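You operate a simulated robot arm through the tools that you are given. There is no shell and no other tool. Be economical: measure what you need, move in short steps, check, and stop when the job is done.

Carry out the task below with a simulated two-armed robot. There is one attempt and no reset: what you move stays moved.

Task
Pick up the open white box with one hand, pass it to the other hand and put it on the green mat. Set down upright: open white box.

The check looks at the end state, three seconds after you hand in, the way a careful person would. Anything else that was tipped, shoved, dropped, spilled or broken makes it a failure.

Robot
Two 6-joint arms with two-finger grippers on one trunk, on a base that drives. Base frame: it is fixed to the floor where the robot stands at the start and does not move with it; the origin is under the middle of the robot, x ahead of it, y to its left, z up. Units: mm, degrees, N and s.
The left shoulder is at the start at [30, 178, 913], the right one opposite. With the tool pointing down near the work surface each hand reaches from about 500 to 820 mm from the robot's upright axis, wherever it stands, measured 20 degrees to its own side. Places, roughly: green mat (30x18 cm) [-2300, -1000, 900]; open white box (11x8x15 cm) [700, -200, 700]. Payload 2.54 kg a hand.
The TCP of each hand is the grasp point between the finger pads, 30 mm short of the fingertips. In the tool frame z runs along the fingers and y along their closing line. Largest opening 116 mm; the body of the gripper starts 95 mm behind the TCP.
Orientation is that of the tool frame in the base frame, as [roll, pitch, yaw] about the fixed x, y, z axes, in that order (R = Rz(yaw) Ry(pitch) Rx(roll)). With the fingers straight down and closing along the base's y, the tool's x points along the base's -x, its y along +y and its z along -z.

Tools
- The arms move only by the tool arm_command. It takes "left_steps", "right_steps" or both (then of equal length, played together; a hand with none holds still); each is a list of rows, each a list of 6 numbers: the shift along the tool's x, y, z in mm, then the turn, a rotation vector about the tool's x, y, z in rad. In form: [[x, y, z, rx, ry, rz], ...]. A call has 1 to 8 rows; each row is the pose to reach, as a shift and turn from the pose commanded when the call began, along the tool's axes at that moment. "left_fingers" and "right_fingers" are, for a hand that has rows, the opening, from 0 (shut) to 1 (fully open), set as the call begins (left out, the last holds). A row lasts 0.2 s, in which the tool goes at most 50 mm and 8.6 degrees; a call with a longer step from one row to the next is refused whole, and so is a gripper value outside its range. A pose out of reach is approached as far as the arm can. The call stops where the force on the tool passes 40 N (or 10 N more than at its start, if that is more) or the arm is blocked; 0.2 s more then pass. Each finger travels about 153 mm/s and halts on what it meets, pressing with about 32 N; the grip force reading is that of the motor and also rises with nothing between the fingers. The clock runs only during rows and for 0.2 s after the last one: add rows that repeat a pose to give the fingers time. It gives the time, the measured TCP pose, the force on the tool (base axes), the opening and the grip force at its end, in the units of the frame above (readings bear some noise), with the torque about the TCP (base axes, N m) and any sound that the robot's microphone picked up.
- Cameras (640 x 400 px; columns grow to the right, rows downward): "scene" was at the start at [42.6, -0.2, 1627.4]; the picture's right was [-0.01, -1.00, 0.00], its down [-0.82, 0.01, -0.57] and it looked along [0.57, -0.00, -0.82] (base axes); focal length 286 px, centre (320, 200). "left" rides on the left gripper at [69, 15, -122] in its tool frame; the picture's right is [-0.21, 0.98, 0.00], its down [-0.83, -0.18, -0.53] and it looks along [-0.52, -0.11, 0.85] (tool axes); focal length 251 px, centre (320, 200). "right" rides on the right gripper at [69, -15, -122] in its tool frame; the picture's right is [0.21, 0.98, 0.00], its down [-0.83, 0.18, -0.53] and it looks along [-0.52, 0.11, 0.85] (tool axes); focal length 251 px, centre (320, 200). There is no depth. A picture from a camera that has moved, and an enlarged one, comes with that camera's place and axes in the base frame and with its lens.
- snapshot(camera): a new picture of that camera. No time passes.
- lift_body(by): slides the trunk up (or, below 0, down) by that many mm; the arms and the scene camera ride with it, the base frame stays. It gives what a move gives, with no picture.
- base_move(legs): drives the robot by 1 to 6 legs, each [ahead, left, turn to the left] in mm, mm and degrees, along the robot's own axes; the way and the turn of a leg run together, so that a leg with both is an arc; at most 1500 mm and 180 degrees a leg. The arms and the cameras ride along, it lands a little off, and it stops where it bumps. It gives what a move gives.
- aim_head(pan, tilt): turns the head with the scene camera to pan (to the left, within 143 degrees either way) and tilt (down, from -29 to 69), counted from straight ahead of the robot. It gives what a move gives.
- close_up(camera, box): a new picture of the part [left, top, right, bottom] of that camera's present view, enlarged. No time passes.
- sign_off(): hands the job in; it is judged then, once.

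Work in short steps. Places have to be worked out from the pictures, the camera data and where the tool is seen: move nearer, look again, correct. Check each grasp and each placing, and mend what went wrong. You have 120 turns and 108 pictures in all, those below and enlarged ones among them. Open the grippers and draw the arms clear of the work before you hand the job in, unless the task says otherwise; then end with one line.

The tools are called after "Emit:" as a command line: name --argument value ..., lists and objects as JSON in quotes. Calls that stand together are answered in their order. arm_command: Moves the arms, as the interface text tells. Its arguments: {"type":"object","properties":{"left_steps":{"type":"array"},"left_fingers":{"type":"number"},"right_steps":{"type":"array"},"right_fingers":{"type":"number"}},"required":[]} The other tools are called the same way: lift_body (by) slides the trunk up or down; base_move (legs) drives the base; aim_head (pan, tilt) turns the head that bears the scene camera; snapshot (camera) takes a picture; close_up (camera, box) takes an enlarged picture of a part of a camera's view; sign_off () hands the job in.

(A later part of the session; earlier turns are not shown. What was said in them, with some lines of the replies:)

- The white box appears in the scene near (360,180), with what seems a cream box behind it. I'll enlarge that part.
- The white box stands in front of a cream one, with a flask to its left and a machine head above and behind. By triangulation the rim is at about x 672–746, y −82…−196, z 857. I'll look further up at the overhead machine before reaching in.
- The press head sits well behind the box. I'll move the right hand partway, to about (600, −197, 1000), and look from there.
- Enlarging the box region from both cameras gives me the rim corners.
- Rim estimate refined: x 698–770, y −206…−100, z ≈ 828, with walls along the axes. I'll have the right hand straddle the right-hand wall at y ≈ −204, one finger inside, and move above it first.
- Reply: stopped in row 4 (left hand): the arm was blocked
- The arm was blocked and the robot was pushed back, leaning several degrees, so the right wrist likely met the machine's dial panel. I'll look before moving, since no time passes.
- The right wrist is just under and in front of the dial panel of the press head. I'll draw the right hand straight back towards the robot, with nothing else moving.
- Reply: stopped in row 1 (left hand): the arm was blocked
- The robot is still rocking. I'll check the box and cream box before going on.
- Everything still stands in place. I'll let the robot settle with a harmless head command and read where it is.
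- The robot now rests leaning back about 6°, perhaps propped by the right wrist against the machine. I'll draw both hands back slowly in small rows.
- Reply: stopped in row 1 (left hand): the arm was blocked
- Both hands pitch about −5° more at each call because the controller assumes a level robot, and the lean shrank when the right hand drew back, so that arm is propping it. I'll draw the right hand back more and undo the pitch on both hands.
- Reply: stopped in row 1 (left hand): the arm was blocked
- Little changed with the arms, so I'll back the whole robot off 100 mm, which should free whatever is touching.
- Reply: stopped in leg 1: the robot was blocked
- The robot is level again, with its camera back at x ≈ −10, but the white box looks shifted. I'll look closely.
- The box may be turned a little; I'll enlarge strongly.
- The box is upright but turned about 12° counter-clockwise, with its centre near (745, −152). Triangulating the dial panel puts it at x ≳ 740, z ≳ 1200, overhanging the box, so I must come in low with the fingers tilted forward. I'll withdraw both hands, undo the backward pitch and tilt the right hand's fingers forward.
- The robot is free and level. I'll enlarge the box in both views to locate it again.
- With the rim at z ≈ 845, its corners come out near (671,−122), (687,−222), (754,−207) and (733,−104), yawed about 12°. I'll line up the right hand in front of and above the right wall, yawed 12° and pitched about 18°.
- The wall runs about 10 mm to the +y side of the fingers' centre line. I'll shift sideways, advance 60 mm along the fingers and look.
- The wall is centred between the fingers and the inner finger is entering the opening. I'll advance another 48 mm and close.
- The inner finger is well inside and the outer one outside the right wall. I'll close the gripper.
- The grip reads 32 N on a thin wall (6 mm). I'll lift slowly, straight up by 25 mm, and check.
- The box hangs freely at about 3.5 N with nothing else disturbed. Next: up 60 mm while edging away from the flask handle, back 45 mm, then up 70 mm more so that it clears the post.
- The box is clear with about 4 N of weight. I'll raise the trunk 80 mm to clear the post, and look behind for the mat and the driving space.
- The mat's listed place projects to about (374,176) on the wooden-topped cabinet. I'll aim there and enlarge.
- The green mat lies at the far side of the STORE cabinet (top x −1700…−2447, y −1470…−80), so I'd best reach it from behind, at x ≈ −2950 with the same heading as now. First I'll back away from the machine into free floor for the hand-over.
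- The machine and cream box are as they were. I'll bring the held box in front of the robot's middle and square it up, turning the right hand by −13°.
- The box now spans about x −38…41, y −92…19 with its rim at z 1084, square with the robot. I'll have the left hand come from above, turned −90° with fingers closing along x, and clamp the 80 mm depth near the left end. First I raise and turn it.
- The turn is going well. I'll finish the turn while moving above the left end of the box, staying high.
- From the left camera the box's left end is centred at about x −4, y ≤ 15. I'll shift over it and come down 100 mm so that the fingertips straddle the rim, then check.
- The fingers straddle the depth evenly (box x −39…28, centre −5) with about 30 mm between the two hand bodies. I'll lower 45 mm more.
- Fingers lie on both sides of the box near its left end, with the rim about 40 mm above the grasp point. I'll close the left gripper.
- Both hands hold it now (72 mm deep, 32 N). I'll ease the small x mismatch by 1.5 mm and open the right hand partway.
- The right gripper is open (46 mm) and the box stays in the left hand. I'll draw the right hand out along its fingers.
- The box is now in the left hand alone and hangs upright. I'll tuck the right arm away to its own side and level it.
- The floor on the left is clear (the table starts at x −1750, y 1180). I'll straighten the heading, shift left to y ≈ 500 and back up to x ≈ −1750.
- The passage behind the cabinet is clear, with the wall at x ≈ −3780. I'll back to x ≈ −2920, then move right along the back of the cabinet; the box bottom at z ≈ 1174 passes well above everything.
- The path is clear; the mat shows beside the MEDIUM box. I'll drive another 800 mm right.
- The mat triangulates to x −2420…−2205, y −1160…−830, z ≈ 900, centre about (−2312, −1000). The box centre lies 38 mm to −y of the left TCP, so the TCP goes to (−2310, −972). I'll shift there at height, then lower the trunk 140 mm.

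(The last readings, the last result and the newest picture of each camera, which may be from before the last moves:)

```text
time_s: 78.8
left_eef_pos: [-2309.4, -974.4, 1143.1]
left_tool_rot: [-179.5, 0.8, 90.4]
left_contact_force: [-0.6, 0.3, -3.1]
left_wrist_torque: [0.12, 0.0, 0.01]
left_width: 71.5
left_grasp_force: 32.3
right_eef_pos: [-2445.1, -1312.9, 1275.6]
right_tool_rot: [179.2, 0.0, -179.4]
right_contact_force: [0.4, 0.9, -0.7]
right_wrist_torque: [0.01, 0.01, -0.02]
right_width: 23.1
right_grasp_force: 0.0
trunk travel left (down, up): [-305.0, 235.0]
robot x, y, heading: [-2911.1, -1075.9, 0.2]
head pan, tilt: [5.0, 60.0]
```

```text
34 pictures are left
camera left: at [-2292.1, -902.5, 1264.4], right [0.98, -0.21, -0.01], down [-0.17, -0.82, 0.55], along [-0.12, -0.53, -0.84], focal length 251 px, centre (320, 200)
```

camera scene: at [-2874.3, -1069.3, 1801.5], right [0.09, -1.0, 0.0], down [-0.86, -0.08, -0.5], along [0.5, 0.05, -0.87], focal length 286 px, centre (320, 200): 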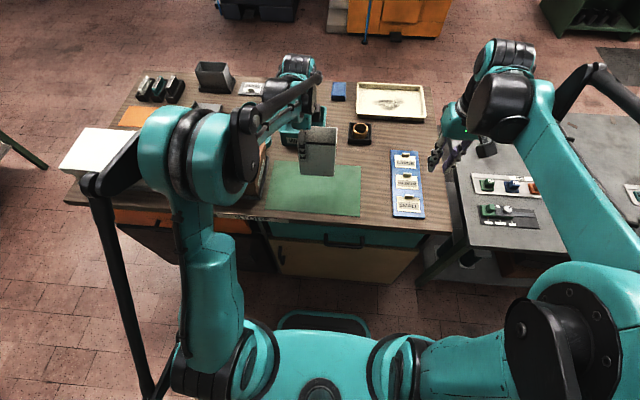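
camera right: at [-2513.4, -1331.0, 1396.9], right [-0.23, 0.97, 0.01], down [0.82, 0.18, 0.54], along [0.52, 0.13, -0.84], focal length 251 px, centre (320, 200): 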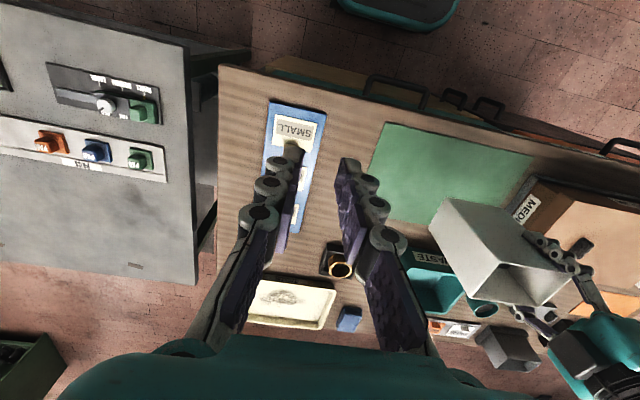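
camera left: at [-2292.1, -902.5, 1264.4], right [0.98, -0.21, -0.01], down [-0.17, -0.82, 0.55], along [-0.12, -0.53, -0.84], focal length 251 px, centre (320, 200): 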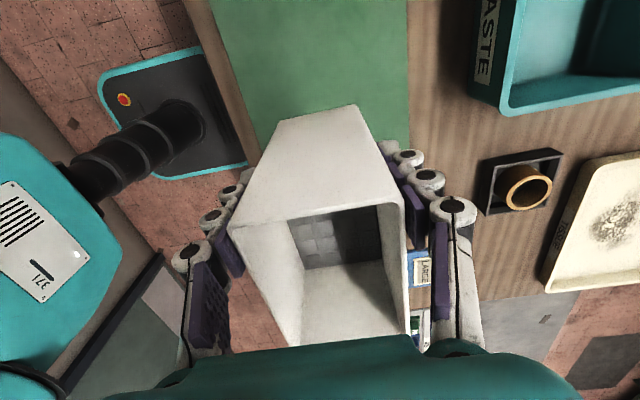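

Positions agree and the box hangs over the mat's middle. I'll lower 100 mm with the arm and check the gap.

Emit:
arm_command --left_steps '[[0, 0, 25, 0, 0, 0], [0, 0, 50, 0, 0, 0], [0, 0, 75, 0, 0, 0], [0, 0, 100, 0, 0, 0], [0, 0, 100, 0, 0, 0]]'

Emit:
close_up --camera "scene" --box '[230, 100, 400, 240]'

Emit:
snapshot --camera "right"

```text
time_s: 80.0
left_eef_pos: [-2311.1, -974.8, 1043.5]
left_tool_rot: [-179.4, 0.7, 90.4]
left_contact_force: [-0.3, 0.6, -2.5]
left_wrist_torque: [0.16, 0.0, 0.0]
left_width: 71.2
left_grasp_force: 32.4
right_eef_pos: [-2446.4, -1313.2, 1275.5]
right_tool_rot: [179.0, -0.1, -179.5]
right_contact_force: [0.3, 0.7, 0.8]
right_wrist_torque: [0.03, -0.03, 0.01]
right_width: 23.4
right_grasp_force: 0.1
trunk travel left (down, up): [-305.0, 235.0]
robot x, y, heading: [-2908.4, -1072.2, 0.1]
head pan, tilt: [5.0, 60.0]
```

```text
2.86 times, centred on (315, 170) of scene
camera zoom: at [-2874.8, -1069.4, 1801.4], right [0.09, -1.0, 0.0], down [-0.86, -0.08, -0.5], along [0.5, 0.05, -0.87], focal length 817 px, centre (334, 286)
```

zoom: 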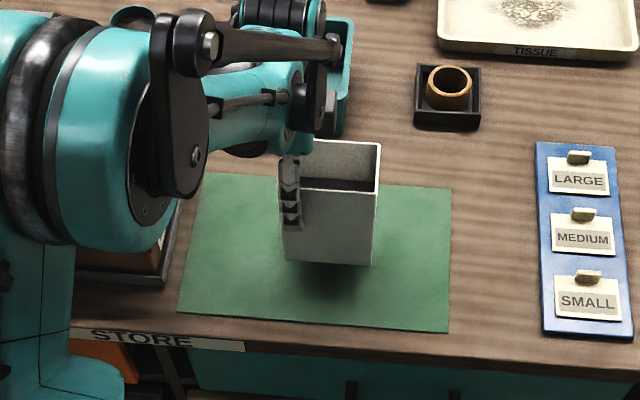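

```text
32 pictures are left
camera right: at [-2513.9, -1331.1, 1396.9], right [-0.23, 0.97, 0.01], down [0.82, 0.18, 0.54], along [0.52, 0.13, -0.84], focal length 251 px, centre (320, 200)
```

right: 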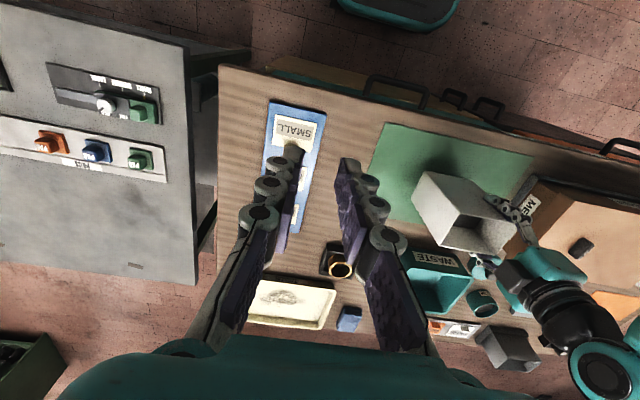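

The box is above the mat's middle with its shadow just below. I'll lower in small rows until contact.

Emit:
arm_command --left_steps '[[0, 0, 10, 0, 0, 0], [0, 0, 18, 0, 0, 0], [0, 0, 22, 0, 0, 0], [0, 0, 26, 0, 0, 0], [0, 0, 29, 0, 0, 0], [0, 0, 29, 0, 0, 0]]'

Emit:
close_up --camera "scene" --box '[270, 130, 380, 220]'

```text
time_s: 81.4
left_eef_pos: [-2311.1, -974.7, 1014.8]
left_tool_rot: [-179.4, 0.6, 90.5]
left_contact_force: [0.2, 0.8, -3.4]
left_wrist_torque: [0.11, -0.05, -0.01]
left_width: 71.3
left_grasp_force: 32.3
right_eef_pos: [-2444.6, -1312.7, 1275.1]
right_tool_rot: [179.1, 0.0, -179.4]
right_contact_force: [0.8, -0.1, 0.3]
right_wrist_torque: [-0.04, 0.0, -0.01]
right_width: 23.1
right_grasp_force: 0.1
trunk travel left (down, up): [-305.0, 235.0]
robot x, y, heading: [-2914.1, -1075.5, 0.2]
head pan, tilt: [5.0, 60.0]
```

```text
4.44 times, centred on (325, 175) of scene
camera zoom: at [-2874.2, -1069.3, 1801.4], right [0.09, -1.0, 0.0], down [-0.86, -0.08, -0.5], along [0.5, 0.05, -0.87], focal length 1271 px, centre (298, 311)
```

zoom: 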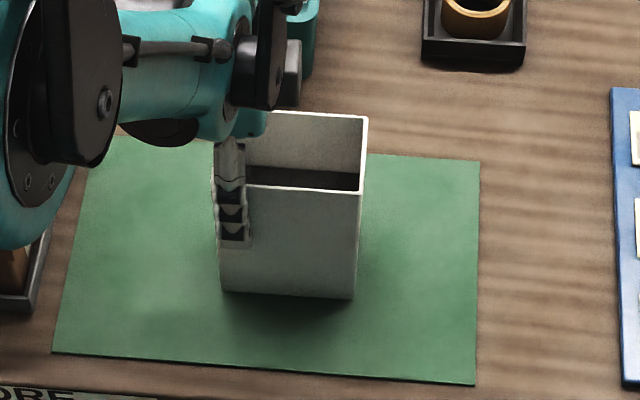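

There's no contact yet and a narrow shadow gap remains. I'll go down 6 mm at a time and watch the vertical force.

Emit:
arm_command --left_steps '[[0, 0, 2, 0, 0, 0], [0, 0, 4, 0, 0, 0], [0, 0, 6, 0, 0, 0]]'

```text
time_s: 82.2
left_eef_pos: [-2310.8, -974.9, 1008.6]
left_tool_rot: [-179.6, 0.6, 90.4]
left_contact_force: [5.8, 1.9, 25.0]
left_wrist_torque: [0.03, -0.27, 0.18]
left_width: 71.9
left_grasp_force: 32.1
right_eef_pos: [-2447.1, -1312.4, 1276.5]
right_tool_rot: [179.1, 0.2, -179.4]
right_contact_force: [0.0, 0.5, -0.2]
right_wrist_torque: [0.02, -0.04, 0.04]
right_width: 23.2
right_grasp_force: 0.1
trunk travel left (down, up): [-305.0, 235.0]
robot x, y, heading: [-2913.4, -1077.7, 0.3]
head pan, tilt: [5.0, 60.0]
```

It has touched down (25 N). I'll ease up 1.5 mm and open the left gripper.

Emit:
arm_command --left_steps '[[0, 0, -1.5, 0, 0, 0], [0, 0, -1.5, 0, 0, 0]]'

Emit:
arm_command --left_steps '[[0, 0, 0, 0, 0, 0], [0, 0, 0, 0, 0, 0], [0, 0, 0, 0, 0, 0]]' --left_fingers 1

Emit:
snapshot --camera "left"

Emit:
close_up --camera "scene" --box '[270, 130, 380, 220]'

```text
time_s: 82.8
left_eef_pos: [-2310.8, -975.3, 1010.2]
left_tool_rot: [-179.4, 0.7, 90.5]
left_contact_force: [0.7, 1.4, 1.2]
left_wrist_torque: [0.4, -0.18, 0.02]
left_width: 71.4
left_grasp_force: 32.4
right_eef_pos: [-2445.4, -1312.6, 1275.0]
right_tool_rot: [179.2, -0.1, -179.4]
right_contact_force: [0.1, 0.1, -0.3]
right_wrist_torque: [0.05, -0.02, -0.03]
right_width: 23.3
right_grasp_force: 0.1
trunk travel left (down, up): [-305.0, 235.0]
robot x, y, heading: [-2907.9, -1072.9, 0.1]
head pan, tilt: [5.0, 60.0]
```

```text
time_s: 83.6
left_eef_pos: [-2311.3, -975.4, 1009.5]
left_tool_rot: [-179.4, 0.7, 90.3]
left_contact_force: [0.5, -0.3, -0.6]
left_wrist_torque: [0.02, 0.0, 0.02]
left_width: 115.8
left_grasp_force: 0.0
right_eef_pos: [-2446.1, -1313.3, 1274.9]
right_tool_rot: [179.0, 0.0, -179.4]
right_contact_force: [0.9, 0.2, 0.6]
right_wrist_torque: [0.03, 0.01, 0.03]
right_width: 23.3
right_grasp_force: 0.1
trunk travel left (down, up): [-305.0, 235.0]
robot x, y, heading: [-2910.0, -1075.8, 0.2]
head pan, tilt: [5.0, 60.0]
```

```text
30 pictures are left
camera left: at [-2293.6, -904.4, 1130.8], right [0.98, -0.21, -0.01], down [-0.17, -0.82, 0.55], along [-0.12, -0.53, -0.84], focal length 251 px, centre (320, 200)
```

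left: 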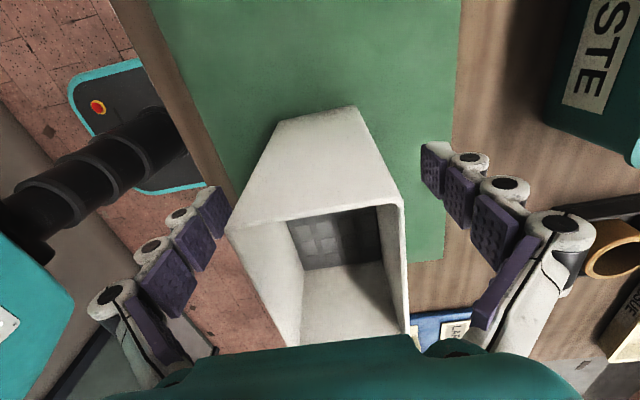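

```text
4.44 times, centred on (325, 175) of scene
camera zoom: at [-2874.6, -1069.4, 1801.4], right [0.09, -1.0, 0.0], down [-0.86, -0.08, -0.5], along [0.5, 0.05, -0.87], focal length 1271 px, centre (298, 311)
```

zoom: 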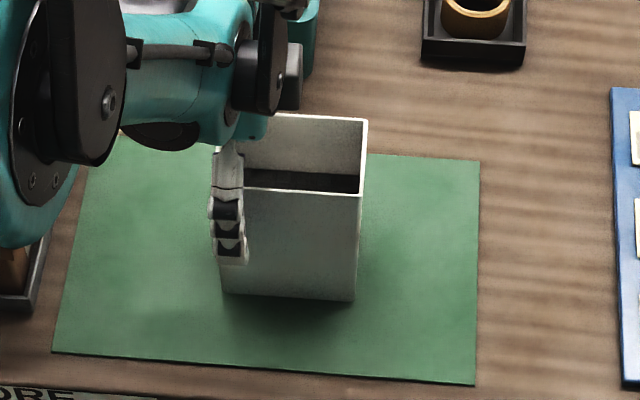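

The box stands free between the open fingers. I'll raise the left hand straight up well above the rim.

Emit:
arm_command --left_steps '[[0, 0, -15, 0, 0, 0], [0, 0, -35, 0, 0, 0], [0, 0, -60, 0, 0, 0], [0, 0, -90, 0, 0, 0], [0, 0, -120, 0, 0, 0], [0, 0, -150, 0, 0, 0], [0, 0, -180, 0, 0, 0]]'

Emit:
lift_body --by 80

Emit:
snapshot --camera "left"

Emit:
snapshot --camera "scene"

```text
time_s: 85.2
left_eef_pos: [-2310.8, -974.6, 1188.5]
left_tool_rot: [-179.4, 0.7, 90.3]
left_contact_force: [0.0, 0.0, -0.6]
left_wrist_torque: [0.05, 0.02, -0.02]
left_width: 116.1
left_grasp_force: 0.0
right_eef_pos: [-2446.2, -1312.7, 1275.8]
right_tool_rot: [179.1, 0.0, -179.3]
right_contact_force: [0.6, 1.0, -0.3]
right_wrist_torque: [-0.03, 0.05, 0.03]
right_width: 23.2
right_grasp_force: 0.0
trunk travel left (down, up): [-305.0, 235.0]
robot x, y, heading: [-2910.3, -1077.3, 0.4]
head pan, tilt: [5.0, 60.0]
```

```text
time_s: 86.4
left_eef_pos: [-2310.3, -974.8, 1267.5]
left_tool_rot: [-179.4, 0.6, 90.5]
left_contact_force: [-0.3, -0.1, 0.7]
left_wrist_torque: [-0.03, 0.03, 0.02]
left_width: 115.6
left_grasp_force: 0.0
right_eef_pos: [-2444.5, -1311.9, 1354.7]
right_tool_rot: [179.1, 0.0, -179.4]
right_contact_force: [0.1, 0.2, 0.9]
right_wrist_torque: [-0.02, -0.01, -0.02]
right_width: 23.0
right_grasp_force: 0.0
trunk travel left (down, up): [-385.0, 155.0]
robot x, y, heading: [-2911.2, -1077.9, 0.1]
head pan, tilt: [5.0, 60.0]
```

```text
28 pictures are left
camera left: at [-2291.8, -903.4, 1389.5], right [0.98, -0.21, -0.01], down [-0.17, -0.82, 0.55], along [-0.12, -0.53, -0.84], focal length 251 px, centre (320, 200)
```

left: 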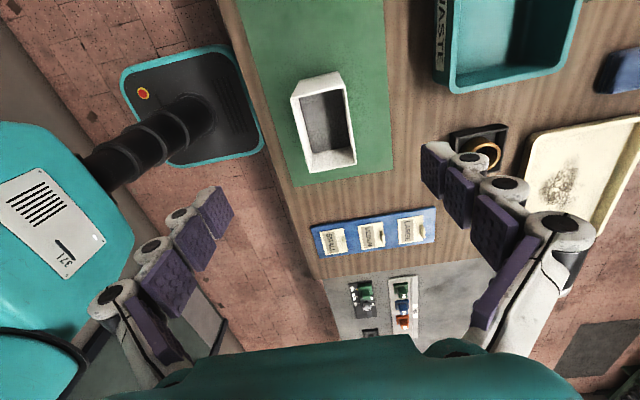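

```text
27 pictures are left
camera scene: at [-2874.1, -1069.4, 1881.3], right [0.09, -1.0, 0.0], down [-0.86, -0.08, -0.5], along [0.5, 0.05, -0.87], focal length 286 px, centre (320, 200)
```

scene: 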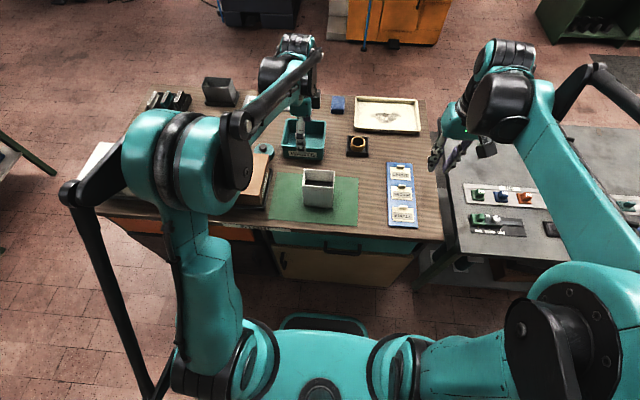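

The box stands upright on the mat and nothing else was disturbed. I'll open the right gripper and back the robot 250 mm to draw the arms clear.

Emit:
arm_command --right_steps '[[0, 0, 0, 0, 0, 0], [0, 0, 0, 0, 0, 0]]' --right_fingers 1

Emit:
base_move --legs '[[-250, 0, 0]]'

Emit:
snapshot --camera "scene"

```text
time_s: 87.0
left_eef_pos: [-2308.2, -974.3, 1269.0]
left_tool_rot: [-179.4, 0.6, 90.4]
left_contact_force: [0.2, -0.1, 0.7]
left_wrist_torque: [0.02, -0.01, 0.0]
left_width: 116.5
left_grasp_force: 0.0
right_eef_pos: [-2445.6, -1312.8, 1354.5]
right_tool_rot: [179.2, 0.0, -179.4]
right_contact_force: [-0.5, 0.6, -1.0]
right_wrist_torque: [0.0, 0.0, -0.03]
right_width: 116.0
right_grasp_force: 0.1
trunk travel left (down, up): [-385.0, 155.0]
robot x, y, heading: [-2911.0, -1073.5, 0.1]
head pan, tilt: [5.0, 60.0]
```

```text
time_s: 88.8
left_eef_pos: [-2555.8, -976.4, 1268.6]
left_tool_rot: [-179.4, 0.6, 90.4]
left_contact_force: [-0.2, 0.2, 0.8]
left_wrist_torque: [-0.03, -0.04, 0.02]
left_width: 115.7
left_grasp_force: 0.0
right_eef_pos: [-2692.9, -1315.0, 1354.6]
right_tool_rot: [179.1, 0.0, -179.6]
right_contact_force: [0.2, -0.6, -0.8]
right_wrist_torque: [-0.05, -0.03, -0.01]
right_width: 116.2
right_grasp_force: 0.1
trunk travel left (down, up): [-385.0, 155.0]
robot x, y, heading: [-3157.7, -1079.8, 0.1]
head pan, tilt: [5.0, 60.0]
```

```text
26 pictures are left
camera scene: at [-3121.0, -1070.0, 1881.4], right [0.09, -1.0, 0.0], down [-0.86, -0.08, -0.5], along [0.5, 0.04, -0.87], focal length 286 px, centre (320, 200)
```

scene: 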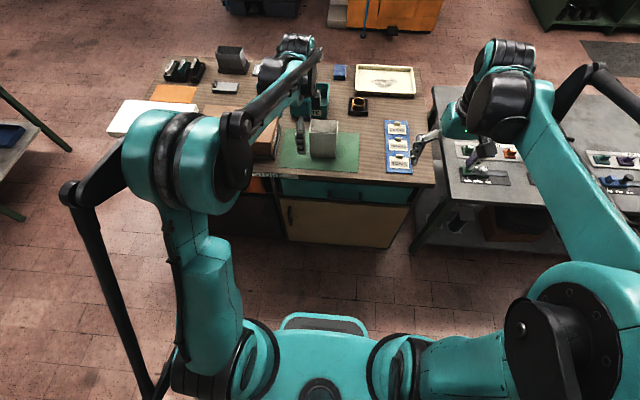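

The box is upright on the green mat, both grippers are open and both arms are clear of the bench. I'm handing in.

Emit:
sign_off

```text
The job is handed in.
```

The open white box stands upright on the green mat, picked up by the right hand and passed to the left; early on the right wrist most likely hit the press head, which tipped the robot back and turned the box about 12° before I gripped it, and I saw nothing else moved, though I couldn't rule out a small shift of the cream box behind it.
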